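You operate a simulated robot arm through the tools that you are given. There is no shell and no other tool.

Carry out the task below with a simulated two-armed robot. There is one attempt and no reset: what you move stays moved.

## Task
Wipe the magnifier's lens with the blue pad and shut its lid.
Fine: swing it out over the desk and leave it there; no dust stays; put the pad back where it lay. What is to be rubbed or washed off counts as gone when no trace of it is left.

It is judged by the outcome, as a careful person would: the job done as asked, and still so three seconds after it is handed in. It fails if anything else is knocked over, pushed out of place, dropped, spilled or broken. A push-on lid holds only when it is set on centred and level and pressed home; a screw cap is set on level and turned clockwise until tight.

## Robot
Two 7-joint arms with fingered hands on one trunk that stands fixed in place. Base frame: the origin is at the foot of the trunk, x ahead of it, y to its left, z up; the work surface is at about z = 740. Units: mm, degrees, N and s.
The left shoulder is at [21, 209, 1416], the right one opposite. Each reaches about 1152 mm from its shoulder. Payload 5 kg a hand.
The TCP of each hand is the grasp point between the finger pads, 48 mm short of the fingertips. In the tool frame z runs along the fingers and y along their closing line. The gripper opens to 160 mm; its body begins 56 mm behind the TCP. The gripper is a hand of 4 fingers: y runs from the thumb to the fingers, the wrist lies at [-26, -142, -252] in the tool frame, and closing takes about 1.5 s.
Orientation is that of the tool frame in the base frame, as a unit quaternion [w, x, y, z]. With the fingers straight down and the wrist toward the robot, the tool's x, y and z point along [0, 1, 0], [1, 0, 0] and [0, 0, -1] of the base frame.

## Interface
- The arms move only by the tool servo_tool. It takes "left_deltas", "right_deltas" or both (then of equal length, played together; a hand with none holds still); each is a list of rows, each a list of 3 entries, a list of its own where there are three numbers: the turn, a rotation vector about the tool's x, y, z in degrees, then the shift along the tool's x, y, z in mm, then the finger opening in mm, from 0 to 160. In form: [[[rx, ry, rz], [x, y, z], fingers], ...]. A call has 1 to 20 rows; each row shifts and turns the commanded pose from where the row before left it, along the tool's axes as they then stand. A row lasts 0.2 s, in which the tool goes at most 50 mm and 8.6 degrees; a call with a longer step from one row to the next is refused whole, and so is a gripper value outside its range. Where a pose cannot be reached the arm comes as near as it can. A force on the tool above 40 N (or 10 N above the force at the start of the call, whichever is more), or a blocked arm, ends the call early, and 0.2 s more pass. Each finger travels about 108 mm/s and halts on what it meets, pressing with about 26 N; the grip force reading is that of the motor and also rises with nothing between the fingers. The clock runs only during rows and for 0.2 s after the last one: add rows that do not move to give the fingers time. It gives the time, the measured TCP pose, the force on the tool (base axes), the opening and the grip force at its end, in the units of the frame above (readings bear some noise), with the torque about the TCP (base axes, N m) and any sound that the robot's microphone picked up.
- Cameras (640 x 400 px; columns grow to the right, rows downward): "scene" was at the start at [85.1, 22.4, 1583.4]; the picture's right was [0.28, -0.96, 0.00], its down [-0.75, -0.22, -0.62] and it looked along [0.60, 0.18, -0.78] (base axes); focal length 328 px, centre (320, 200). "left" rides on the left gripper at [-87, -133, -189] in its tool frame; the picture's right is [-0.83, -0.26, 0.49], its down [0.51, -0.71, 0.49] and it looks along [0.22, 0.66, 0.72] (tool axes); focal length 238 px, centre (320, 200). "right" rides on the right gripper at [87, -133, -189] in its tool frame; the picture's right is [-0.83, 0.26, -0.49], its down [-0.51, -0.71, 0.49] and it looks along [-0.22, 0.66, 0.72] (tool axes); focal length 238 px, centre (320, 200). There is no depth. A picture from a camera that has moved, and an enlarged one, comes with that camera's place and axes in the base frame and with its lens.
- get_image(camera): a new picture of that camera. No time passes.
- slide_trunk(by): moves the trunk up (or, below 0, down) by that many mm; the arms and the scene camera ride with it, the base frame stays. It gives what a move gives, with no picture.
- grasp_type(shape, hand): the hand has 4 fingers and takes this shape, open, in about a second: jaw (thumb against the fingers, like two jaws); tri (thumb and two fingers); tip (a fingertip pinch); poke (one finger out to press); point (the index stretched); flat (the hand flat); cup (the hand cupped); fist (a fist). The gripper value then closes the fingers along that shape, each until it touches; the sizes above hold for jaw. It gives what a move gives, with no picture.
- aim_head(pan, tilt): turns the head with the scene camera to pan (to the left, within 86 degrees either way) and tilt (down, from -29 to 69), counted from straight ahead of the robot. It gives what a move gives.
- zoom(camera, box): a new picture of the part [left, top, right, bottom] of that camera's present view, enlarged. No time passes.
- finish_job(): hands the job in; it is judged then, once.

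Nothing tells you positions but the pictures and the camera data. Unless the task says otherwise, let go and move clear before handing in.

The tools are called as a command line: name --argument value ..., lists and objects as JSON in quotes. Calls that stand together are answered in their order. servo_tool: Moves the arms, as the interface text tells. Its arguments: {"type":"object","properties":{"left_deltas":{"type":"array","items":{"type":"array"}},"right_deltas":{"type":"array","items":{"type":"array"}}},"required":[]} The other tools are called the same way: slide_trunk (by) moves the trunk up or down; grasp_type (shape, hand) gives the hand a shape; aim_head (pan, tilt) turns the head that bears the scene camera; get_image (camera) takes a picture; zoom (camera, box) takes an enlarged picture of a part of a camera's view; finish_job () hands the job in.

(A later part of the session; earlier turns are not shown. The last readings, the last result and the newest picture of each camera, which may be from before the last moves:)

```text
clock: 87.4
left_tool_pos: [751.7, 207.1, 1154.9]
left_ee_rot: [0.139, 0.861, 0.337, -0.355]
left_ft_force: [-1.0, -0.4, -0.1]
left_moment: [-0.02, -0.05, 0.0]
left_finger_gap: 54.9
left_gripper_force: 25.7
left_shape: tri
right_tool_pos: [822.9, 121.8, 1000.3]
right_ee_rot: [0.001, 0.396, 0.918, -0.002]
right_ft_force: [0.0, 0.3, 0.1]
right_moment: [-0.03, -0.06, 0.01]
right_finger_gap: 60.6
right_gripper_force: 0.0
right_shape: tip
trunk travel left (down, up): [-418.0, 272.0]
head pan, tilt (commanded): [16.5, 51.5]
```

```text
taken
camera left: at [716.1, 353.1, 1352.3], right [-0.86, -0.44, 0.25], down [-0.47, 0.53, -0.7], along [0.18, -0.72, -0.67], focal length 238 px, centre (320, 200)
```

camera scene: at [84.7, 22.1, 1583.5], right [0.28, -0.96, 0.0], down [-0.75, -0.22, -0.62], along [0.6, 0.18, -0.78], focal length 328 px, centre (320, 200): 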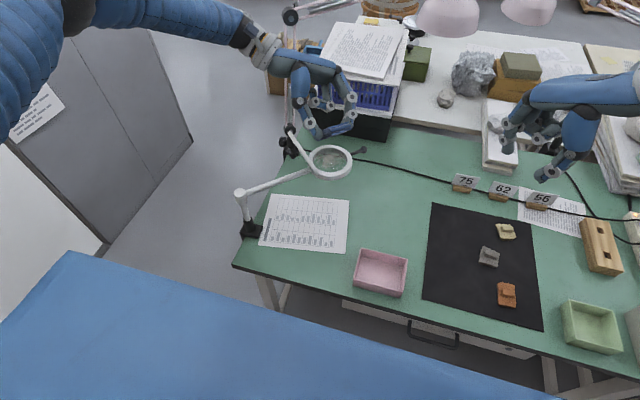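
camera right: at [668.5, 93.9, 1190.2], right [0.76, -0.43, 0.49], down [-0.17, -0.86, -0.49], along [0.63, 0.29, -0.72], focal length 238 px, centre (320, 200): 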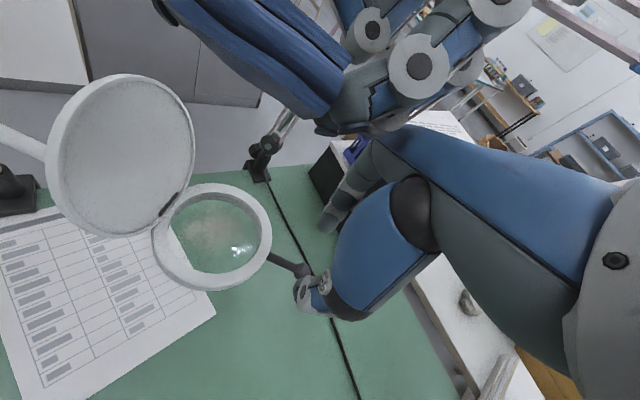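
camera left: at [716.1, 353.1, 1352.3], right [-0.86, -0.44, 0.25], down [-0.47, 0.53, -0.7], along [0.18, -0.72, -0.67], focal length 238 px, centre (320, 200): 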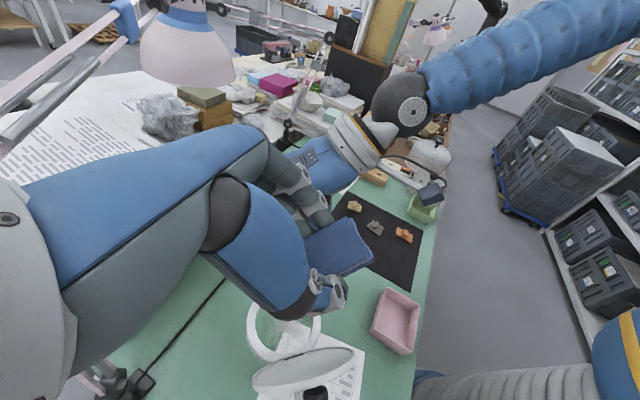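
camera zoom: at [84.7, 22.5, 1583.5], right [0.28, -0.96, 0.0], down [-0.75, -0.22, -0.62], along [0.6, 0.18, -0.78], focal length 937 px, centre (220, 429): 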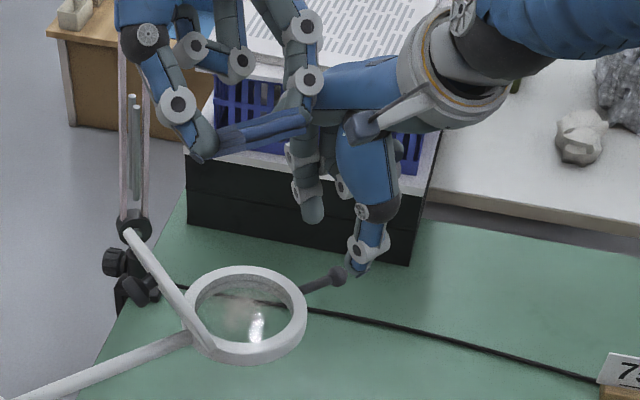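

The ball end of the handle lies between right index and thumb. I lower the right hand around it and narrow the fingers to a loose cage.

servo_tool --right_deltas '[[[0, 0, 0], [0, 0, 16], 60], [[0, 0, 0], [0, 0, 16], 60], [[0, 0, 0], [0, 0, 16], 60], [[0, 0, 0], [0, 0, 17], 60], [[0, 0, 0], [0, 0, 0], 60]]'

get_image --camera "right"

zoom --camera "scene" --box '[310, 90, 400, 180]'

```text
clock: 88.6
left_tool_pos: [752.3, 206.7, 1156.9]
left_ee_rot: [0.138, 0.86, 0.338, -0.356]
left_ft_force: [-0.1, -0.7, 0.6]
left_moment: [0.0, -0.06, 0.02]
left_finger_gap: 55.2
left_gripper_force: 24.9
left_shape: tri
right_tool_pos: [822.5, 119.7, 933.4]
right_ee_rot: [-0.001, 0.396, 0.918, -0.002]
right_ft_force: [0.4, -0.6, 0.2]
right_moment: [-0.01, -0.02, -0.02]
right_finger_gap: 61.0
right_gripper_force: 0.1
right_shape: tip
trunk travel left (down, up): [-418.0, 272.0]
head pan, tilt (commanded): [16.5, 51.5]
```

```text
taken
camera right: at [667.8, 92.1, 1123.8], right [0.76, -0.43, 0.49], down [-0.17, -0.86, -0.49], along [0.63, 0.29, -0.72], focal length 238 px, centre (320, 200)
```

right: 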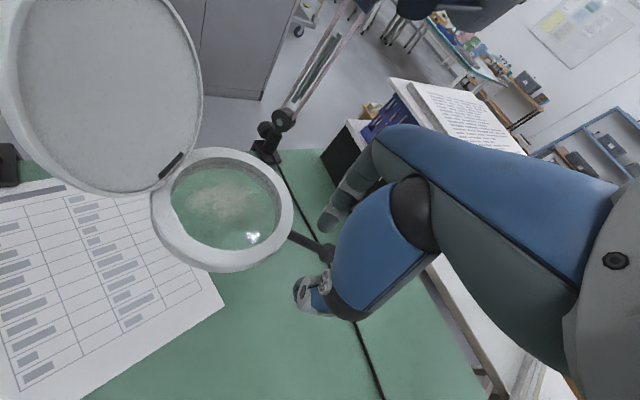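

```text
4.44 times, centred on (355, 135) of scene
camera zoom: at [85.0, 22.2, 1583.4], right [0.28, -0.96, 0.0], down [-0.75, -0.22, -0.62], along [0.6, 0.18, -0.78], focal length 1458 px, centre (164, 489)
```

zoom: 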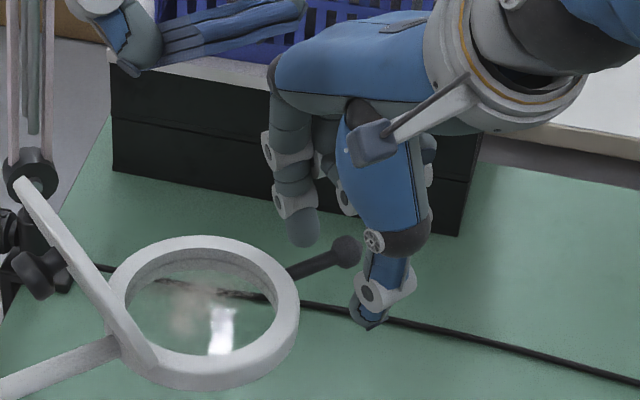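

The handle is between thumb and index. I close them on it to hold the magnifier still.

servo_tool --right_deltas '[[[0, 0, 0], [0, 0, 0], 48], [[0, 0, 0], [0, 0, 0], 36], [[0, 0, 0], [0, 0, 0], 26], [[0, 0, 0], [0, 0, 0], 18], [[0, 0, 0], [0, 0, 0], 10], [[0, 0, 0], [0, 0, 0], 4], [[0, 0, 0], [0, 0, 0], 4]]'

get_image --camera "right"

zoom --camera "right" --box '[140, 140, 300, 280]'

zoom --camera "scene" --box '[310, 90, 400, 180]'

```text
clock: 90.2
left_tool_pos: [753.7, 207.2, 1155.7]
left_ee_rot: [0.139, 0.861, 0.337, -0.355]
left_ft_force: [0.4, 0.0, -0.8]
left_moment: [-0.02, -0.01, 0.03]
left_finger_gap: 55.0
left_gripper_force: 25.7
left_shape: tri
right_tool_pos: [823.2, 119.4, 933.3]
right_ee_rot: [0.0, 0.396, 0.918, -0.002]
right_ft_force: [-0.9, -1.3, 0.5]
right_moment: [0.0, -0.03, 0.0]
right_finger_gap: 4.6
right_gripper_force: 0.1
right_shape: tip
trunk travel left (down, up): [-418.0, 272.0]
head pan, tilt (commanded): [16.5, 51.5]
```

```text
taken
camera right: at [667.9, 92.2, 1123.6], right [0.76, -0.43, 0.49], down [-0.17, -0.86, -0.49], along [0.62, 0.29, -0.72], focal length 238 px, centre (320, 200)
```

right: 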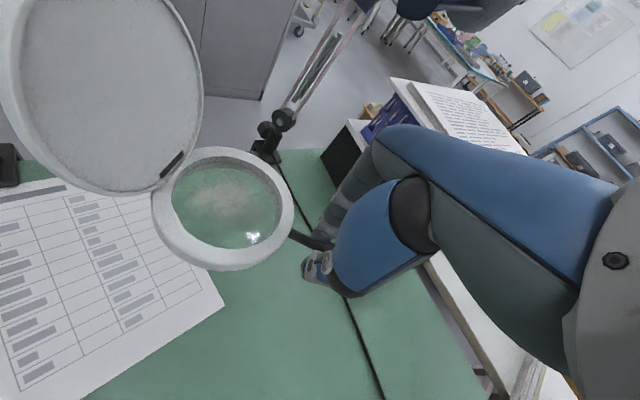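

```text
2.86 times, centred on (220, 210) of right
camera zoom: at [667.9, 92.2, 1123.6], right [0.76, -0.43, 0.49], down [-0.17, -0.86, -0.49], along [0.62, 0.29, -0.72], focal length 681 px, centre (606, 171)
```

zoom: 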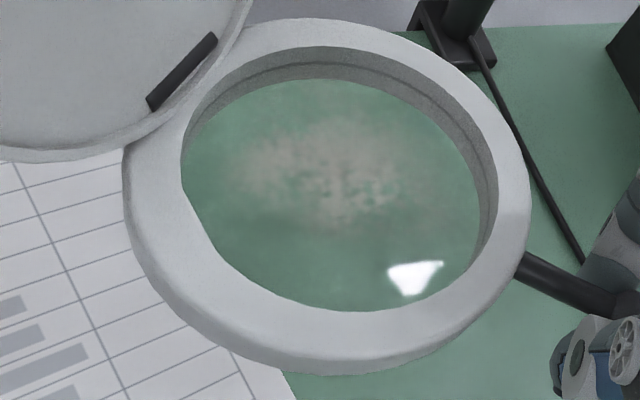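

```text
4.44 times, centred on (355, 135) of scene
camera zoom: at [85.3, 22.3, 1583.4], right [0.28, -0.96, 0.0], down [-0.75, -0.22, -0.62], along [0.6, 0.18, -0.78], focal length 1458 px, centre (164, 489)
```

zoom: 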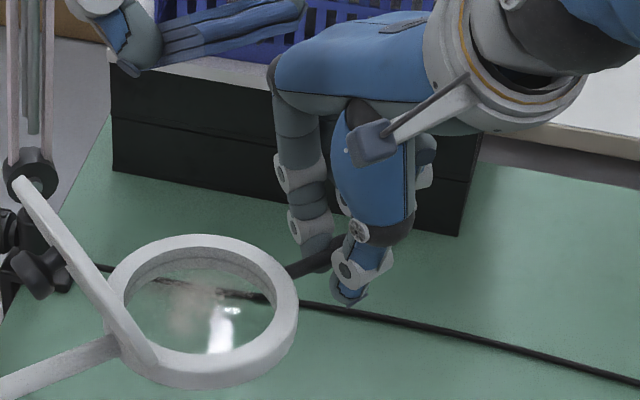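

The handle is caged though not squeezed; I tighten fully.

servo_tool --right_deltas '[[[0, 0, 0], [0, 0, 0], 0], [[0, 0, 0], [0, 0, 0], 0], [[0, 0, 0], [0, 0, 0], 0]]'

zoom --camera "right" --box '[270, 210, 390, 310]'

zoom --camera "scene" --box '[335, 130, 375, 170]'

```text
clock: 91.0
left_tool_pos: [754.5, 205.9, 1154.3]
left_ee_rot: [0.139, 0.86, 0.337, -0.357]
left_ft_force: [0.3, 0.1, -1.4]
left_moment: [0.06, 0.02, 0.0]
left_finger_gap: 55.0
left_gripper_force: 26.7
left_shape: tri
right_tool_pos: [823.0, 120.4, 931.6]
right_ee_rot: [-0.001, 0.395, 0.919, -0.002]
right_ft_force: [-2.2, 0.3, -9.0]
right_moment: [0.0, 0.07, -0.03]
right_finger_gap: 7.0
right_gripper_force: 25.6
right_shape: tip
trunk travel left (down, up): [-418.0, 272.0]
head pan, tilt (commanded): [16.5, 51.5]
```

```text
4.00 times, centred on (330, 260) of right
camera zoom: at [667.9, 92.3, 1122.5], right [0.76, -0.43, 0.49], down [-0.17, -0.86, -0.49], along [0.62, 0.29, -0.73], focal length 953 px, centre (280, -40)
```

zoom: 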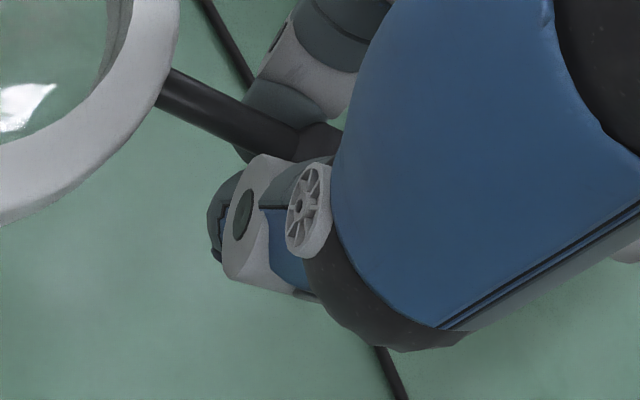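

```text
10.00 times, centred on (355, 150) of scene
camera zoom: at [86.0, 22.4, 1583.3], right [0.28, -0.96, 0.0], down [-0.75, -0.22, -0.62], along [0.6, 0.18, -0.78], focal length 3279 px, centre (-30, 700)
```

zoom: 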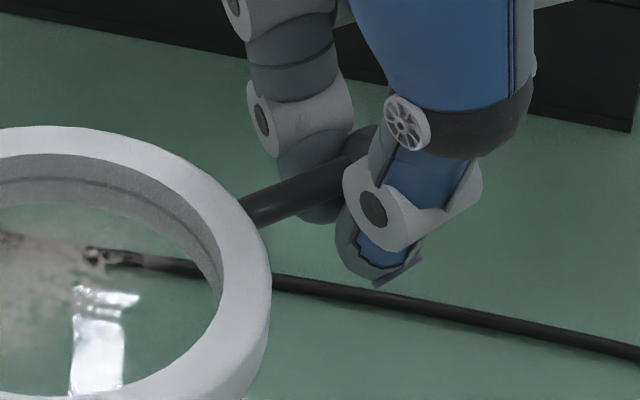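

The handle is firmly held. Now I reduce the left hand's tilt to 30°, and lower the pad's edge onto the far side of the lens.

servo_tool --left_deltas '[[[0, 7.5, 0], [0, 0, 0], 38], [[0, 7.5, 0], [0, 0, 0], 38], [[0, 0, 0], [1.7, 2, -1], 38], [[0, 0, 0], [16.5, 0, 28.6], 38], [[0, 0, 0], [16.5, 0, 28.6], 38], [[0, 0, 0], [16.5, 0, 28.6], 38], [[0, 0, 0], [16.5, 0, 28.6], 38], [[0, 0, 0], [15, 0, 26], 38], [[0, 0, 0], [0, 0, 0], 38]]' --right_deltas '[[[0, 0, 0], [0, 0, 1], 0], [[0, 0, 0], [0, 0, 0], 0], [[0, 0, 0], [0, 0, 0], 0], [[0, 0, 0], [0, 0, 0], 0], [[0, 0, 0], [0, 0, 0], 0], [[0, 0, 0], [0, 0, 0], 0], [[0, 0, 0], [0, 0, 0], 0], [[0, 0, 0], [0, 0, 0], 0], [[0, 0, 0], [0, 0, 0], 0]]'

get_image --camera "right"

zoom --camera "scene" --box '[300, 80, 390, 180]'

```text
clock: 92.5
left_tool_pos: [756.9, 209.9, 1043.4]
left_ee_rot: [0.095, 0.9, 0.353, -0.24]
left_ft_force: [-12.7, 12.9, 3.6]
left_moment: [-0.19, -0.2, 0.17]
left_finger_gap: 54.2
left_gripper_force: 26.0
left_shape: tri
right_tool_pos: [821.1, 117.0, 926.6]
right_ee_rot: [-0.004, 0.398, 0.917, -0.006]
right_ft_force: [-1.4, 0.2, -5.4]
right_moment: [1.56, 1.93, -0.56]
right_finger_gap: 8.2
right_gripper_force: 26.0
right_shape: tip
trunk travel left (down, up): [-418.0, 272.0]
head pan, tilt (commanded): [16.5, 51.5]
stopped in row 7 (left hand): the force on the tool passed its limit at 52 N (the readings are from after the stop); the commanded pose is now the measured one
```

```text
taken
camera right: at [667.9, 90.6, 1118.7], right [0.76, -0.43, 0.48], down [-0.18, -0.86, -0.48], along [0.62, 0.28, -0.73], focal length 238 px, centre (320, 200)
```

right: 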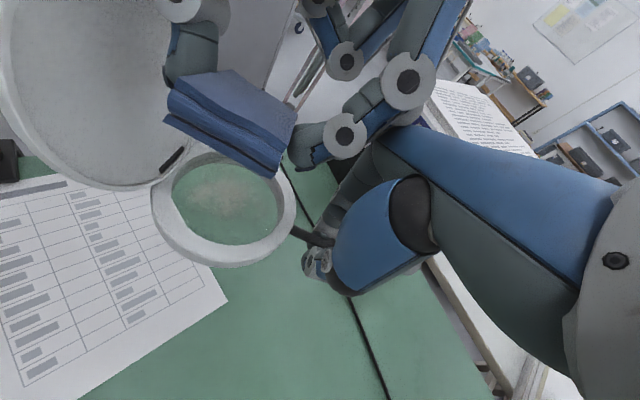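

```text
4.00 times, centred on (345, 130) of scene
camera zoom: at [85.3, 23.4, 1583.3], right [0.29, -0.96, 0.0], down [-0.75, -0.22, -0.62], along [0.6, 0.18, -0.78], focal length 1312 px, centre (220, 480)
```

zoom: 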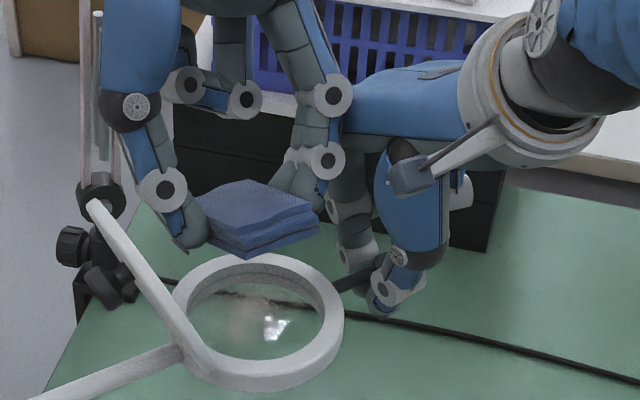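

The hands collide at the knuckles again, so holding the handle isn't workable here. I lift the left hand, release the handle and move the right hand back to its monitoring spot.

servo_tool --left_deltas '[[[0, 0, 0], [-5, -4, -9], 38], [[0, 0, 0], [-15, -4, -26], 38], [[0, 0, 0], [-15, 0, -26], 38], [[0, 0, 0], [-15, 0, -26], 38], [[0, 0, 0], [0, 0, 0], 38]]'

servo_tool --right_deltas '[[[0, 0, 0], [0, 0, 0], 20], [[0, 0, 0], [0, 0, 0], 40], [[0, 0, 0], [0, 0, 0], 60], [[0, 0, 0], [0, 0, 0], 60], [[0, 0, 0], [0, 0, -20], 60], [[0, 0, 0], [0, 0, -25], 60], [[0, 0, 0], [0, 0, -25], 60], [[0, 0, 0], [-10, -15, -25], 60], [[0, 0, 0], [-20, -25, -20], 60], [[0, 0, 0], [-20, -20, -10], 60], [[0, 0, 0], [0, 0, 0], 60]]'

get_image --camera "right"

zoom --camera "scene" --box '[290, 40, 420, 190]'

zoom --camera "left" --box '[220, 180, 420, 340]'

```text
clock: 93.7
left_tool_pos: [753.6, 214.0, 1144.2]
left_ee_rot: [0.095, 0.899, 0.353, -0.239]
left_ft_force: [-0.5, -0.5, -1.1]
left_moment: [0.02, 0.01, 0.0]
left_finger_gap: 54.5
left_gripper_force: 26.4
left_shape: tri
right_tool_pos: [820.9, 116.8, 925.8]
right_ee_rot: [-0.002, 0.398, 0.918, -0.006]
right_ft_force: [-14.0, 12.2, -12.1]
right_moment: [0.24, 0.36, 0.06]
right_finger_gap: 7.9
right_gripper_force: 26.4
right_shape: tip
trunk travel left (down, up): [-418.0, 272.0]
head pan, tilt (commanded): [16.5, 51.5]
```

```text
clock: 96.1
left_tool_pos: [752.4, 214.7, 1144.7]
left_ee_rot: [0.097, 0.899, 0.353, -0.239]
left_ft_force: [0.3, -0.7, 0.3]
left_moment: [-0.05, -0.04, 0.05]
left_finger_gap: 54.7
left_gripper_force: 26.3
left_shape: tri
right_tool_pos: [813.3, 39.7, 1055.7]
right_ee_rot: [-0.003, 0.398, 0.917, -0.005]
right_ft_force: [-0.1, -0.5, -0.4]
right_moment: [-0.05, 0.04, 0.02]
right_finger_gap: 59.4
right_gripper_force: 0.1
right_shape: tip
trunk travel left (down, up): [-418.0, 272.0]
head pan, tilt (commanded): [16.5, 51.5]
```

```text
taken
camera right: at [659.0, 12.7, 1246.2], right [0.76, -0.43, 0.48], down [-0.17, -0.86, -0.48], along [0.62, 0.28, -0.73], focal length 238 px, centre (320, 200)
```

right: 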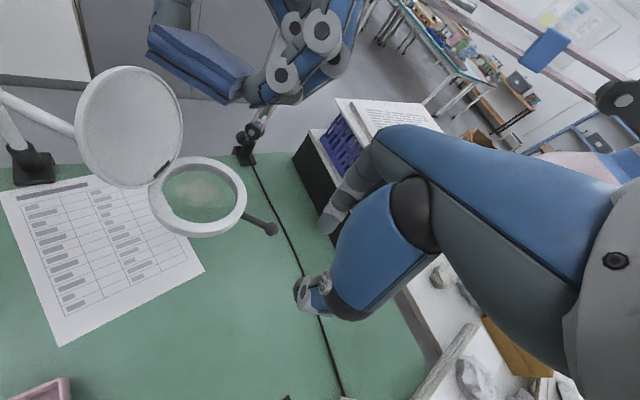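

```text
2.67 times, centred on (355, 115) of scene
camera zoom: at [85.5, 23.4, 1583.3], right [0.28, -0.96, 0.0], down [-0.75, -0.22, -0.62], along [0.6, 0.18, -0.78], focal length 874 px, centre (227, 427)
```

zoom: 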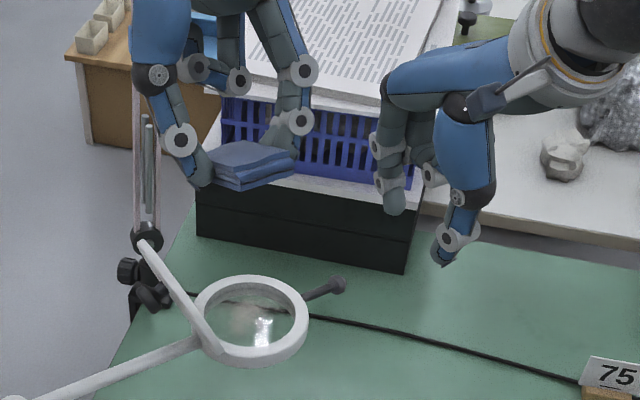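

```text
2.50 times, centred on (320, 260) of left
camera zoom: at [676.9, 325.0, 1352.0], right [-0.88, -0.47, -0.01], down [-0.34, 0.65, -0.68], along [0.32, -0.6, -0.73], focal length 596 px, centre (320, 50)
```

zoom: 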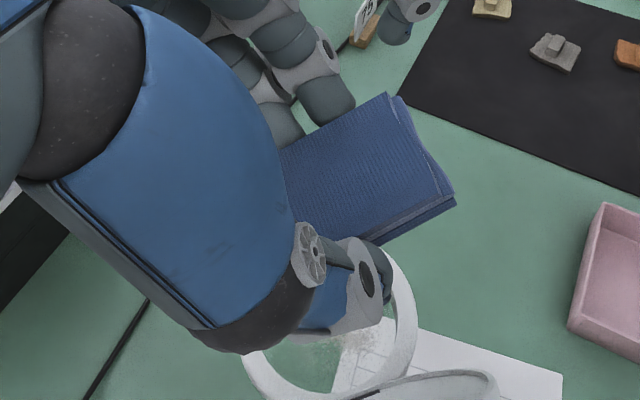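

All intact: pad unchanged in the grip. I take a fresh close look at lens position and dust.

zoom --camera "right" --box '[130, 140, 260, 250]'

zoom --camera "scene" --box '[308, 140, 356, 172]'

```text
3.64 times, centred on (195, 195) of right
camera zoom: at [659.0, 12.7, 1246.2], right [0.76, -0.43, 0.48], down [-0.17, -0.86, -0.48], along [0.62, 0.28, -0.73], focal length 867 px, centre (774, 218)
```

zoom: 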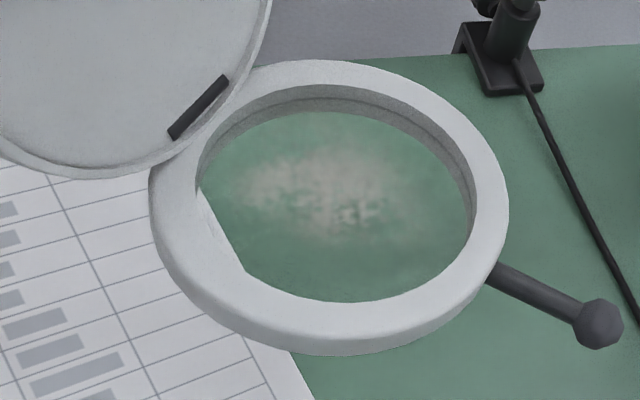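

```text
12.50 times, centred on (332, 156) of scene
camera zoom: at [85.5, 23.4, 1583.3], right [0.28, -0.96, 0.0], down [-0.75, -0.22, -0.62], along [0.6, 0.18, -0.78], focal length 4099 px, centre (170, 750)
```

zoom: 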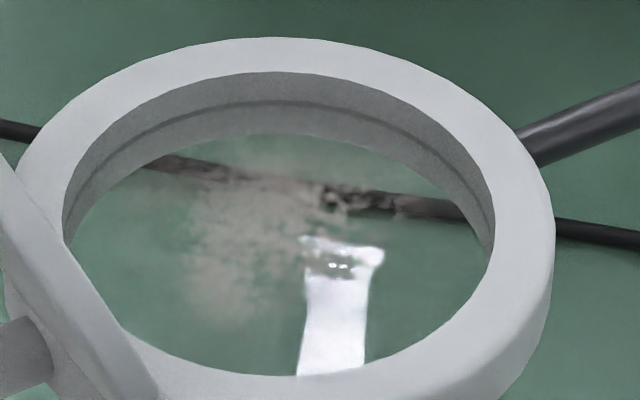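

Lens centre is near (742, 191) and the dust spans roughly ±28 mm. I bring the pad down at 30° tilt toward the far side of the lens.

servo_tool --left_deltas '[[[0, 0, 0], [-11.3, 9.8, 6.5], 38], [[0, 0, 0], [19.3, 0, 33.5], 38], [[0, 0, 0], [19.3, 0, 33.5], 38], [[0, 0, 0], [19.3, 0, 33.5], 38], [[0, 0, 0], [19.3, 0, 33.5], 38], [[0, 0, 0], [2.5, 0, 4.3], 38], [[0, 0, 0], [0, 0, 0], 38]]'

zoom --camera "right" --box '[130, 90, 290, 250]'

```text
clock: 97.7
left_tool_pos: [752.7, 196.3, 983.9]
left_ee_rot: [0.096, 0.9, 0.352, -0.24]
left_ft_force: [0.3, 0.7, -0.8]
left_moment: [-0.03, 0.04, -0.02]
left_finger_gap: 54.7
left_gripper_force: 25.9
left_shape: tri
right_tool_pos: [813.6, 38.0, 1055.0]
right_ee_rot: [-0.002, 0.397, 0.918, -0.006]
right_ft_force: [-0.3, 0.0, -0.9]
right_moment: [-0.04, 0.04, 0.02]
right_finger_gap: 59.7
right_gripper_force: 0.0
right_shape: tip
trunk travel left (down, up): [-418.0, 272.0]
head pan, tilt (commanded): [16.5, 51.5]
```

```text
2.50 times, centred on (210, 170) of right
camera zoom: at [659.7, 11.6, 1245.9], right [0.76, -0.43, 0.48], down [-0.17, -0.86, -0.48], along [0.62, 0.28, -0.73], focal length 596 px, centre (595, 275)
```

zoom: 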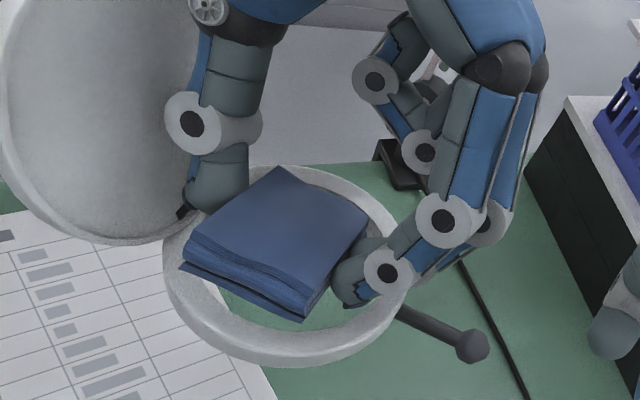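

servo_tool --left_deltas '[[[0, 0, 0], [0.75, -2, 1.3], 38], [[0, 0, 0], [0.75, -2, 1.3], 38], [[0, 0, 0], [0, 0, 0], 38]]'

servo_tool --left_deltas '[[[0, 0, 0], [0.75, 0, 1.3], 38], [[0, 0, 0], [0, 0, 0], 38]]'

servo_tool --left_deltas '[[[0, 0, 0], [0.75, 0, 1.3], 38], [[0, 0, 0], [0, 0, 0], 38]]'

```text
clock: 98.5
left_tool_pos: [747.8, 198.2, 981.1]
left_ee_rot: [0.096, 0.899, 0.353, -0.24]
left_ft_force: [-1.2, -0.3, -0.6]
left_moment: [0.01, -0.02, 0.01]
left_finger_gap: 54.7
left_gripper_force: 26.3
left_shape: tri
right_tool_pos: [814.0, 37.4, 1055.2]
right_ee_rot: [-0.002, 0.397, 0.918, -0.004]
right_ft_force: [0.5, -0.9, -0.6]
right_moment: [0.03, 0.0, 0.01]
right_finger_gap: 59.6
right_gripper_force: 0.0
right_shape: tip
trunk travel left (down, up): [-418.0, 272.0]
head pan, tilt (commanded): [16.5, 51.5]
```

```text
clock: 99.1
left_tool_pos: [746.5, 199.2, 980.0]
left_ee_rot: [0.095, 0.899, 0.353, -0.239]
left_ft_force: [-0.5, 0.1, 0.2]
left_moment: [-0.02, -0.03, -0.02]
left_finger_gap: 55.0
left_gripper_force: 26.3
left_shape: tri
right_tool_pos: [813.0, 37.5, 1055.5]
right_ee_rot: [-0.002, 0.397, 0.918, -0.004]
right_ft_force: [-0.3, 0.2, 0.1]
right_moment: [-0.01, 0.0, 0.02]
right_finger_gap: 59.3
right_gripper_force: 0.1
right_shape: tip
trunk travel left (down, up): [-418.0, 272.0]
head pan, tilt (commanded): [16.5, 51.5]
```

```text
clock: 99.7
left_tool_pos: [747.5, 200.0, 979.2]
left_ee_rot: [0.096, 0.9, 0.352, -0.24]
left_ft_force: [-0.8, -1.0, 3.4]
left_moment: [-0.09, -0.1, -0.05]
left_finger_gap: 55.0
left_gripper_force: 26.2
left_shape: tri
right_tool_pos: [813.8, 37.7, 1055.8]
right_ee_rot: [-0.001, 0.398, 0.917, -0.003]
right_ft_force: [-0.4, -0.9, 0.7]
right_moment: [0.0, 0.01, 0.0]
right_finger_gap: 59.5
right_gripper_force: 0.1
right_shape: tip
trunk travel left (down, up): [-418.0, 272.0]
head pan, tilt (commanded): [16.5, 51.5]
```

Contact begins at z≈979.5 here. I make strokes along the arm at this position, then step across.

servo_tool --left_deltas '[[[0, 0, 0], [0.4, 0, 0.7], 38], [[0, 0, 0], [0, 6, 0], 38], [[0, 0, 0], [0, 6, 0], 38], [[0, 0, 0], [0, -6, 0], 38], [[0, 0, 0], [0, -6, 0], 38], [[0, 0, 0], [0, -6, 0], 38], [[0, 0, 0], [0, -6, 0], 38], [[0, 0, 0], [0, 6, 0], 38], [[0, 0, 0], [0, 6, 0], 38], [[0, 0, 0], [-5.2, 0, 3], 38], [[0, 0, 0], [0, 6, 0], 38], [[0, 0, 0], [0, 6, 0], 38], [[0, 0, 0], [0, -6, 0], 38], [[0, 0, 0], [0, -6, 0], 38], [[0, 0, 0], [0, -6, 0], 38], [[0, 0, 0], [0, -6, 0], 38], [[0, 0, 0], [0, 6, 0], 38], [[0, 0, 0], [0, 6, 0], 38]]'

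zoom --camera "right" --box '[130, 90, 290, 250]'

```text
clock: 103.5
left_tool_pos: [741.3, 197.6, 976.8]
left_ee_rot: [0.095, 0.899, 0.353, -0.24]
left_ft_force: [-1.2, -1.4, 8.0]
left_moment: [0.01, -0.01, -0.03]
left_finger_gap: 54.6
left_gripper_force: 25.8
left_shape: tri
right_tool_pos: [811.9, 39.6, 1055.5]
right_ee_rot: [-0.002, 0.397, 0.918, -0.005]
right_ft_force: [0.1, 1.0, -1.0]
right_moment: [-0.07, 0.0, 0.02]
right_finger_gap: 59.9
right_gripper_force: 0.1
right_shape: tip
trunk travel left (down, up): [-418.0, 272.0]
head pan, tilt (commanded): [16.5, 51.5]
```

```text
2.50 times, centred on (210, 170) of right
camera zoom: at [658.6, 12.1, 1246.4], right [0.76, -0.43, 0.48], down [-0.17, -0.86, -0.48], along [0.62, 0.29, -0.73], focal length 596 px, centre (595, 275)
```

zoom: 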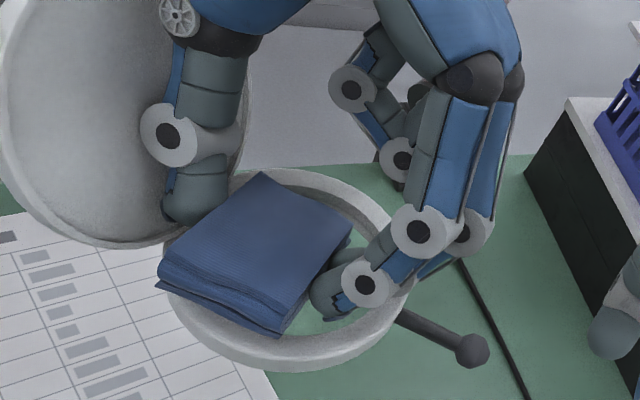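

servo_tool --left_deltas '[[[0, 0, 0], [-5.2, 5, 3], 38], [[0, 0, 0], [0, 6, 0], 38], [[0, 0, 0], [0, 6, 0], 38], [[0, 0, 0], [0, -6, 0], 38], [[0, 0, 0], [0, -6, 0], 38], [[0, 0, 0], [0, -6, 0], 38], [[0, 0, 0], [0, -6, 0], 38], [[0, 0, 0], [0, 6, 0], 38], [[0, 0, 0], [0, 6, 0], 38], [[0, 0, 0], [-5.2, 0, 3], 38], [[0, 0, 0], [0, 6, 0], 38], [[0, 0, 0], [0, 6, 0], 38], [[0, 0, 0], [0, -6, 0], 38], [[0, 0, 0], [0, -6, 0], 38], [[0, 0, 0], [0, -6, 0], 38], [[0, 0, 0], [0, -6, 0], 38], [[0, 0, 0], [0, 6, 0], 38], [[0, 0, 0], [0, 6, 0], 38]]'

servo_tool --left_deltas '[[[0, 0, 0], [-10, 0, -17], 38], [[0, 0, 0], [-17, 0, -30], 38], [[0, 0, 0], [-17, 0, -30], 38], [[0, 0, 0], [-17, 0, -30], 38], [[0, 0, 0], [-17, 0, -30], 38], [[0, 0, 0], [0, 0, 0], 38]]'

zoom --camera "right" --box '[130, 140, 260, 250]'

zoom --camera "scene" --box '[308, 140, 356, 172]'

```text
clock: 107.3
left_tool_pos: [738.3, 185.3, 977.9]
left_ee_rot: [0.095, 0.899, 0.353, -0.239]
left_ft_force: [-1.4, 1.5, 4.6]
left_moment: [0.07, -0.03, 0.04]
left_finger_gap: 54.7
left_gripper_force: 26.7
left_shape: tri
right_tool_pos: [813.8, 38.4, 1056.2]
right_ee_rot: [-0.002, 0.396, 0.918, -0.004]
right_ft_force: [0.6, -0.4, -0.5]
right_moment: [0.04, 0.01, -0.01]
right_finger_gap: 59.7
right_gripper_force: 0.1
right_shape: tip
trunk travel left (down, up): [-418.0, 272.0]
head pan, tilt (commanded): [16.5, 51.5]
```

```text
clock: 108.7
left_tool_pos: [739.4, 185.9, 1133.4]
left_ee_rot: [0.096, 0.899, 0.354, -0.24]
left_ft_force: [0.7, -0.3, -0.3]
left_moment: [-0.01, 0.04, -0.02]
left_finger_gap: 54.7
left_gripper_force: 26.0
left_shape: tri
right_tool_pos: [814.9, 37.8, 1054.4]
right_ee_rot: [-0.003, 0.397, 0.918, -0.005]
right_ft_force: [1.1, 0.5, 0.5]
right_moment: [0.0, 0.04, 0.03]
right_finger_gap: 59.9
right_gripper_force: 0.0
right_shape: tip
trunk travel left (down, up): [-418.0, 272.0]
head pan, tilt (commanded): [16.5, 51.5]
```

```text
3.64 times, centred on (195, 195) of right
camera zoom: at [659.9, 11.8, 1245.6], right [0.76, -0.43, 0.48], down [-0.17, -0.86, -0.48], along [0.62, 0.28, -0.73], focal length 867 px, centre (774, 218)
```

zoom: 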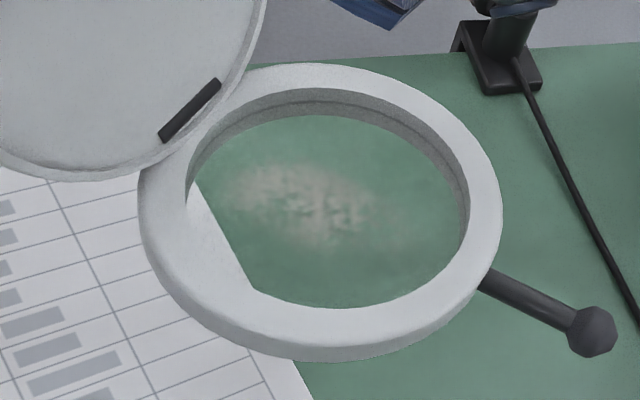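

```text
12.50 times, centred on (332, 156) of scene
camera zoom: at [86.3, 22.5, 1583.2], right [0.28, -0.96, 0.0], down [-0.75, -0.22, -0.62], along [0.6, 0.18, -0.78], focal length 4099 px, centre (170, 750)
```

zoom: 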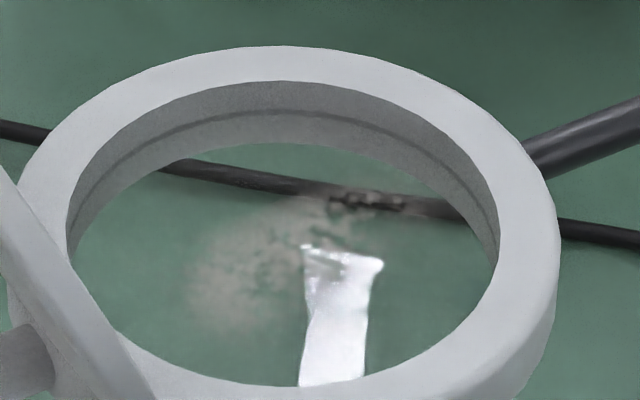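

That worked well: the far half of the dust is gone. What remains lies nearer; I continue the same strokes stepping toward the near side.

servo_tool --left_deltas '[[[0, 0, 0], [-3.6, -4.8, 2.1], 38], [[0, 0, 0], [18.5, 0, 32.1], 38], [[0, 0, 0], [18.5, 0, 32.1], 38], [[0, 0, 0], [18.5, 0, 32.1], 38], [[0, 0, 0], [18.5, 0, 32.1], 38], [[0, 0, 0], [1.2, 0, 2.1], 38], [[0, 0, 0], [0.75, 0, 1.3], 38], [[0, 0, 0], [0, 0, 0], 38]]'

servo_tool --left_deltas '[[[0, 0, 0], [0.75, 0, 1.3], 38], [[0, 0, 0], [0.5, 0, 0.9], 38], [[0, 0, 0], [0, 0, 0], 38]]'

```text
clock: 110.5
left_tool_pos: [731.8, 184.1, 983.8]
left_ee_rot: [0.096, 0.899, 0.353, -0.239]
left_ft_force: [0.1, 0.6, 0.0]
left_moment: [0.0, -0.04, 0.01]
left_finger_gap: 54.6
left_gripper_force: 25.8
left_shape: tri
right_tool_pos: [813.0, 38.5, 1054.5]
right_ee_rot: [-0.001, 0.398, 0.918, -0.004]
right_ft_force: [-0.8, 0.2, 0.1]
right_moment: [0.03, 0.0, 0.0]
right_finger_gap: 59.8
right_gripper_force: 0.1
right_shape: tip
trunk travel left (down, up): [-418.0, 272.0]
head pan, tilt (commanded): [16.5, 51.5]
```

```text
clock: 111.3
left_tool_pos: [731.1, 185.1, 980.3]
left_ee_rot: [0.095, 0.9, 0.353, -0.239]
left_ft_force: [0.3, 0.3, -0.3]
left_moment: [0.01, -0.04, 0.0]
left_finger_gap: 54.7
left_gripper_force: 26.4
left_shape: tri
right_tool_pos: [813.7, 37.3, 1054.4]
right_ee_rot: [-0.002, 0.398, 0.918, -0.006]
right_ft_force: [-0.2, -0.8, 0.2]
right_moment: [0.0, 0.0, 0.01]
right_finger_gap: 59.5
right_gripper_force: 0.1
right_shape: tip
trunk travel left (down, up): [-418.0, 272.0]
head pan, tilt (commanded): [16.5, 51.5]
```

servo_tool --left_deltas '[[[0, 0, 0], [0.5, 0, 0.9], 38], [[0, 0, 0], [0.5, 0, 0.9], 38], [[0, 0, 0], [0, 0, 0], 38]]'

servo_tool --left_deltas '[[[0, 0, 0], [0.5, 0, 0.9], 38], [[0, 0, 0], [0.5, 0, 0.9], 38], [[0, 0, 0], [0, 0, 0], 38]]'

zoom --camera "right" --box '[130, 90, 290, 250]'

```text
clock: 112.1
left_tool_pos: [730.5, 185.9, 978.9]
left_ee_rot: [0.096, 0.899, 0.353, -0.239]
left_ft_force: [-0.3, -0.5, 0.8]
left_moment: [0.02, -0.03, 0.0]
left_finger_gap: 54.8
left_gripper_force: 26.0
left_shape: tri
right_tool_pos: [813.2, 36.9, 1055.3]
right_ee_rot: [-0.002, 0.398, 0.918, -0.003]
right_ft_force: [0.1, -0.5, -0.3]
right_moment: [0.02, 0.02, 0.01]
right_finger_gap: 59.6
right_gripper_force: 0.0
right_shape: tip
trunk travel left (down, up): [-418.0, 272.0]
head pan, tilt (commanded): [16.5, 51.5]
```

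```text
clock: 112.9
left_tool_pos: [730.7, 184.0, 978.1]
left_ee_rot: [0.096, 0.9, 0.352, -0.239]
left_ft_force: [-0.4, -1.3, 4.3]
left_moment: [-0.07, -0.15, -0.05]
left_finger_gap: 54.5
left_gripper_force: 25.9
left_shape: tri
right_tool_pos: [813.3, 37.7, 1056.2]
right_ee_rot: [0.0, 0.398, 0.917, -0.005]
right_ft_force: [0.2, 0.0, 0.6]
right_moment: [0.01, -0.01, -0.02]
right_finger_gap: 59.7
right_gripper_force: 0.0
right_shape: tip
trunk travel left (down, up): [-418.0, 272.0]
head pan, tilt (commanded): [16.5, 51.5]
```

```text
2.50 times, centred on (210, 170) of right
camera zoom: at [658.9, 11.3, 1246.3], right [0.76, -0.43, 0.48], down [-0.17, -0.86, -0.48], along [0.62, 0.28, -0.73], focal length 596 px, centre (595, 275)
```

zoom: 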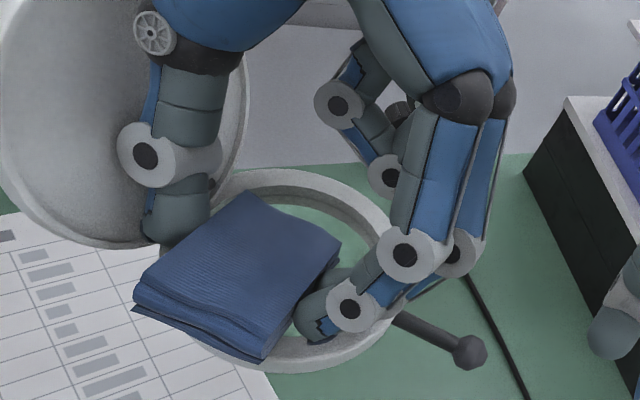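

Light contact again (4 N). I stroke here in the same manner, then one more step toward the near side, and inspect.

servo_tool --left_deltas '[[[0, 0, 0], [0.3, 5, 0.5], 38], [[0, 0, 0], [0, 5, 0], 38], [[0, 0, 0], [0, -5, 0], 38], [[0, 0, 0], [0, -5, 0], 38], [[0, 0, 0], [0, -5, 0], 38], [[0, 0, 0], [0, 5, 0], 38], [[0, 0, 0], [0, 5, 0], 38], [[0, 0, 0], [-5.2, 0, 3], 38], [[0, 0, 0], [0, 5, 0], 38], [[0, 0, 0], [0, -5, 0], 38], [[0, 0, 0], [0, -5, 0], 38], [[0, 0, 0], [0, -5, 0], 38], [[0, 0, 0], [0, 5, 0], 38], [[0, 0, 0], [0, 5, 0], 38], [[0, 0, 0], [-5.2, 0, 3], 38], [[0, 0, 0], [0, 5, 0], 38], [[0, 0, 0], [0, -5, 0], 38], [[0, 0, 0], [0, -5, 0], 38], [[0, 0, 0], [0, 5, 0], 38]]'

servo_tool --left_deltas '[[[0, 0, 0], [-10, 0, -17], 38], [[0, 0, 0], [-17, 0, -30], 38], [[0, 0, 0], [-17, 0, -30], 38], [[0, 0, 0], [-17, 0, -30], 38], [[0, 0, 0], [-17, 0, -30], 38], [[0, 0, 0], [0, 0, 0], 38]]'

zoom --camera "right" --box '[130, 140, 260, 250]'

zoom --camera "scene" --box '[308, 140, 356, 172]'

```text
clock: 116.9
left_tool_pos: [725.8, 173.4, 976.1]
left_ee_rot: [0.096, 0.9, 0.353, -0.239]
left_ft_force: [-2.4, 0.2, 5.5]
left_moment: [0.04, -0.06, -0.01]
left_finger_gap: 54.5
left_gripper_force: 25.7
left_shape: tri
right_tool_pos: [812.6, 38.1, 1055.5]
right_ee_rot: [-0.002, 0.397, 0.918, -0.004]
right_ft_force: [-0.1, 0.1, 0.3]
right_moment: [-0.02, 0.02, -0.01]
right_finger_gap: 59.5
right_gripper_force: 0.0
right_shape: tip
trunk travel left (down, up): [-418.0, 272.0]
head pan, tilt (commanded): [16.5, 51.5]
```

```text
clock: 118.3
left_tool_pos: [726.8, 174.0, 1134.1]
left_ee_rot: [0.095, 0.9, 0.352, -0.24]
left_ft_force: [-0.1, -0.2, -0.9]
left_moment: [-0.01, 0.01, 0.0]
left_finger_gap: 54.8
left_gripper_force: 26.4
left_shape: tri
right_tool_pos: [814.2, 38.5, 1054.2]
right_ee_rot: [-0.002, 0.397, 0.918, -0.005]
right_ft_force: [0.9, 0.7, -0.7]
right_moment: [-0.02, -0.01, 0.0]
right_finger_gap: 59.6
right_gripper_force: 0.0
right_shape: tip
trunk travel left (down, up): [-418.0, 272.0]
head pan, tilt (commanded): [16.5, 51.5]
```

```text
3.64 times, centred on (195, 195) of right
camera zoom: at [659.8, 11.9, 1245.7], right [0.76, -0.43, 0.48], down [-0.17, -0.86, -0.48], along [0.62, 0.28, -0.73], focal length 867 px, centre (774, 218)
```

zoom: 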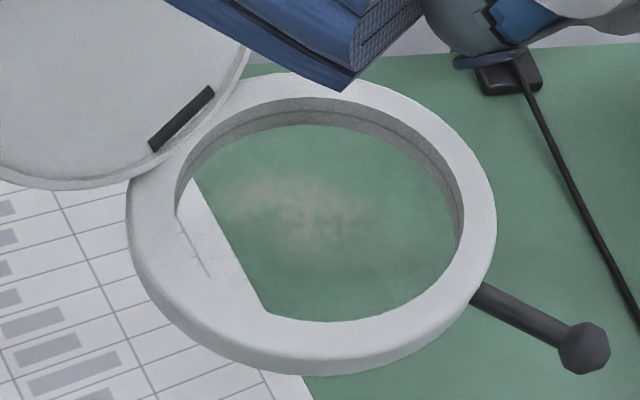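

```text
12.50 times, centred on (332, 156) of scene
camera zoom: at [86.1, 22.7, 1583.3], right [0.28, -0.96, 0.0], down [-0.75, -0.22, -0.62], along [0.6, 0.18, -0.78], focal length 4099 px, centre (170, 750)
```

zoom: 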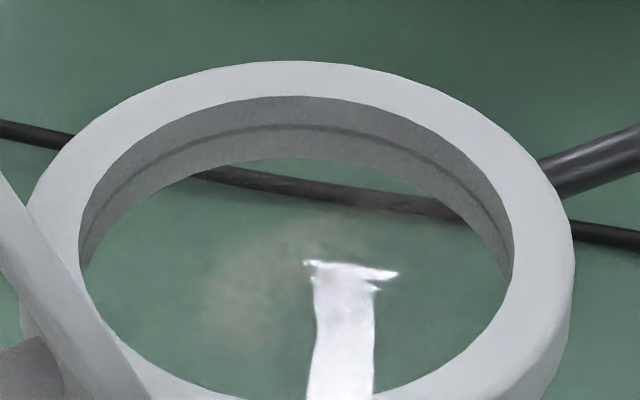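

Huge improvement: only a faint film remains toward the hinge side of the centre. I repeat with a slight roll so that side of the pad bears more.

servo_tool --left_deltas '[[[-4, 0, 0], [13.3, -4.9, -7.7], 38], [[0, 0, 0], [18.6, 0, 32.3], 38], [[0, 0, 0], [18.6, 0, 32.3], 38], [[0, 0, 0], [18.6, 0, 32.3], 38], [[0, 0, 0], [18.6, 0, 32.3], 38], [[0, 0, 0], [1.5, 0, 2.6], 38], [[0, 0, 0], [0, 0, 0], 38]]'

servo_tool --left_deltas '[[[0, 0, 0], [0.75, 0, 1.3], 38], [[0, 0, 0], [0.5, 0, 0.9], 38], [[0, 0, 0], [0, 0, 0], 38]]'

zoom --camera "right" --box '[130, 90, 290, 250]'

```text
clock: 119.9
left_tool_pos: [740.4, 181.0, 983.0]
left_ee_rot: [0.126, 0.895, 0.362, -0.227]
left_ft_force: [0.7, -0.3, -0.7]
left_moment: [-0.02, 0.02, -0.02]
left_finger_gap: 54.6
left_gripper_force: 25.9
left_shape: tri
right_tool_pos: [813.4, 37.4, 1054.0]
right_ee_rot: [-0.002, 0.396, 0.918, -0.004]
right_ft_force: [1.0, 0.3, -0.6]
right_moment: [0.0, 0.04, -0.04]
right_finger_gap: 59.6
right_gripper_force: 0.0
right_shape: tip
trunk travel left (down, up): [-418.0, 272.0]
head pan, tilt (commanded): [16.5, 51.5]
```

```text
clock: 120.7
left_tool_pos: [741.1, 181.6, 979.7]
left_ee_rot: [0.127, 0.895, 0.361, -0.227]
left_ft_force: [-1.0, -0.2, 0.0]
left_moment: [0.01, 0.01, 0.01]
left_finger_gap: 55.1
left_gripper_force: 26.2
left_shape: tri
right_tool_pos: [812.8, 38.2, 1056.0]
right_ee_rot: [-0.002, 0.397, 0.918, -0.004]
right_ft_force: [0.2, 0.6, 0.2]
right_moment: [0.01, -0.04, -0.01]
right_finger_gap: 59.6
right_gripper_force: 0.1
right_shape: tip
trunk travel left (down, up): [-418.0, 272.0]
head pan, tilt (commanded): [16.5, 51.5]
```

```text
2.50 times, centred on (210, 170) of right
camera zoom: at [659.1, 11.6, 1246.2], right [0.76, -0.43, 0.48], down [-0.17, -0.86, -0.48], along [0.62, 0.28, -0.73], focal length 596 px, centre (595, 275)
```

zoom: 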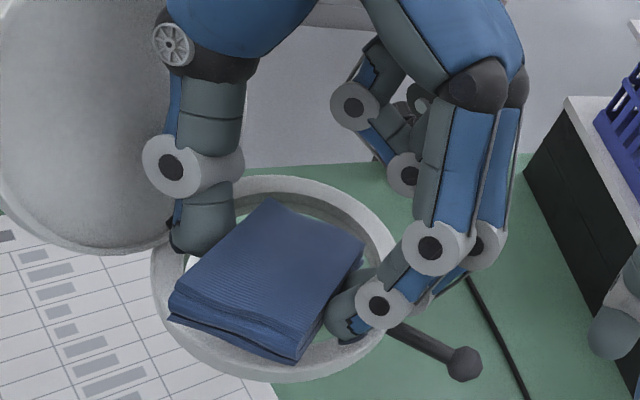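

servo_tool --left_deltas '[[[0, 0, 0], [0, -8, 0.5], 38], [[0, 0, 0], [0.5, -0.1, 0.9], 38], [[0, 0, 0], [0, 0, 0], 38]]'

servo_tool --left_deltas '[[[0, 0, 0], [0.5, -0.1, 0.9], 38], [[0, 0, 0], [0.5, -0.1, 0.9], 38], [[0, 0, 0], [0, 0, 0], 38]]'

```text
clock: 121.5
left_tool_pos: [735.0, 187.2, 977.4]
left_ee_rot: [0.128, 0.896, 0.361, -0.226]
left_ft_force: [-0.4, -0.5, -0.2]
left_moment: [-0.01, -0.02, 0.0]
left_finger_gap: 54.8
left_gripper_force: 26.1
left_shape: tri
right_tool_pos: [813.6, 38.6, 1055.8]
right_ee_rot: [-0.002, 0.398, 0.917, -0.004]
right_ft_force: [-0.1, -0.1, -0.2]
right_moment: [-0.01, -0.02, 0.0]
right_finger_gap: 59.5
right_gripper_force: 0.0
right_shape: tip
trunk travel left (down, up): [-418.0, 272.0]
head pan, tilt (commanded): [16.5, 51.5]
```

```text
clock: 122.3
left_tool_pos: [735.2, 186.7, 975.6]
left_ee_rot: [0.127, 0.896, 0.361, -0.226]
left_ft_force: [1.2, -2.5, 6.4]
left_moment: [0.08, 0.05, 0.01]
left_finger_gap: 55.4
left_gripper_force: 26.2
left_shape: tri
right_tool_pos: [812.7, 38.6, 1055.7]
right_ee_rot: [-0.002, 0.398, 0.917, -0.005]
right_ft_force: [-0.2, 0.6, -0.3]
right_moment: [-0.02, 0.0, -0.01]
right_finger_gap: 59.6
right_gripper_force: 0.1
right_shape: tip
trunk travel left (down, up): [-418.0, 272.0]
head pan, tilt (commanded): [16.5, 51.5]
```

Contact about 6 N. I run a set of strokes stepping across.

servo_tool --left_deltas '[[[0, 0, 0], [0, 6, 0], 38], [[0, 0, 0], [0, -6, 0], 38], [[0, 0, 0], [0, -5, 0], 38], [[0, 0, 0], [0, 5, 0], 38], [[0, 0, 0], [-4.3, 0, 2.5], 38], [[0, 0, 0], [0, 6, 0], 38], [[0, 0, 0], [0, -6, 0], 38], [[0, 0, 0], [0, -5, 0], 38], [[0, 0, 0], [0, 5, 0], 38], [[0, 0, 0], [-4.3, 0, 2.5], 38], [[0, 0, 0], [0, 6, 0], 38], [[0, 0, 0], [0, -6, 0], 38], [[0, 0, 0], [0, -5, 0], 38], [[0, 0, 0], [0, 5, 0], 38], [[0, 0, 0], [-4.3, 0, 2.5], 38], [[0, 0, 0], [0, 6, 0], 38], [[0, 0, 0], [0, -6, 0], 38], [[0, 0, 0], [0, -5, 0], 38], [[0, 0, 0], [0, 5, 0], 38]]'

servo_tool --left_deltas '[[[0, 0, 0], [-10, 1, -17], 38], [[0, 0, 0], [-17, 2, -30], 38], [[0, 0, 0], [-17, 2, -30], 38], [[0, 0, 0], [-17, 2, -30], 38], [[0, 0, 0], [-17, 2, -30], 38], [[0, 0, 0], [0, 0, 0], 38]]'

zoom --camera "right" --box '[130, 140, 260, 250]'

zoom --camera "scene" --box '[308, 140, 356, 172]'

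```text
clock: 126.3
left_tool_pos: [724.0, 176.2, 974.4]
left_ee_rot: [0.127, 0.896, 0.361, -0.226]
left_ft_force: [-0.6, 1.7, 4.7]
left_moment: [0.23, 0.04, 0.01]
left_finger_gap: 55.4
left_gripper_force: 26.1
left_shape: tri
right_tool_pos: [814.2, 38.5, 1055.7]
right_ee_rot: [-0.001, 0.397, 0.918, -0.005]
right_ft_force: [0.4, 0.0, 0.0]
right_moment: [-0.05, 0.0, -0.01]
right_finger_gap: 59.6
right_gripper_force: 0.1
right_shape: tip
trunk travel left (down, up): [-418.0, 272.0]
head pan, tilt (commanded): [16.5, 51.5]
```

```text
clock: 127.7
left_tool_pos: [726.3, 177.4, 1130.3]
left_ee_rot: [0.126, 0.895, 0.361, -0.228]
left_ft_force: [0.1, 0.4, -0.3]
left_moment: [-0.02, 0.03, 0.0]
left_finger_gap: 55.0
left_gripper_force: 26.3
left_shape: tri
right_tool_pos: [814.6, 39.9, 1054.5]
right_ee_rot: [-0.002, 0.397, 0.918, -0.005]
right_ft_force: [0.4, -0.3, -0.5]
right_moment: [-0.03, 0.04, 0.02]
right_finger_gap: 59.5
right_gripper_force: 0.1
right_shape: tip
trunk travel left (down, up): [-418.0, 272.0]
head pan, tilt (commanded): [16.5, 51.5]
```

```text
3.64 times, centred on (195, 195) of right
camera zoom: at [659.8, 11.9, 1245.7], right [0.76, -0.43, 0.48], down [-0.17, -0.86, -0.48], along [0.62, 0.28, -0.73], focal length 867 px, centre (774, 218)
```

zoom: 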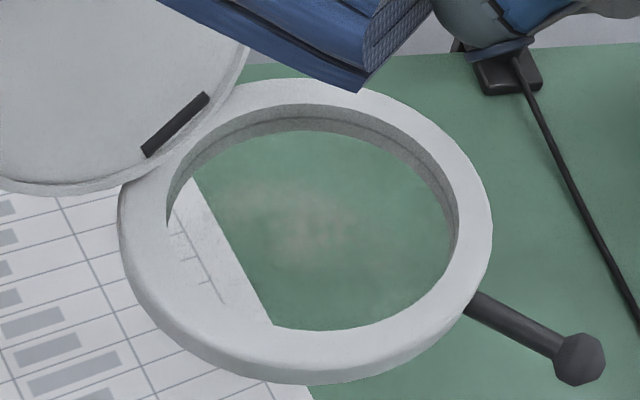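

```text
12.50 times, centred on (332, 156) of scene
camera zoom: at [86.1, 22.7, 1583.3], right [0.28, -0.96, 0.0], down [-0.75, -0.22, -0.62], along [0.6, 0.18, -0.78], focal length 4099 px, centre (170, 750)
```

zoom: 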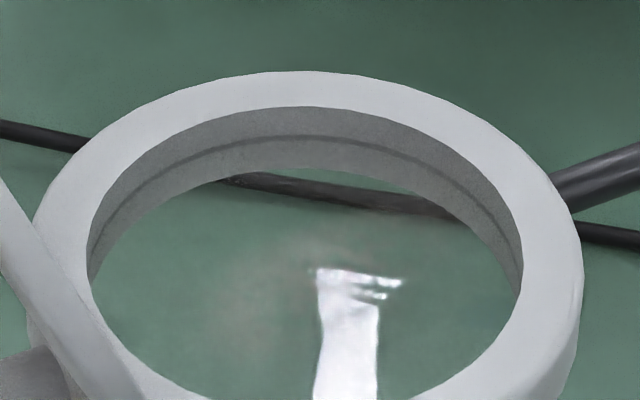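

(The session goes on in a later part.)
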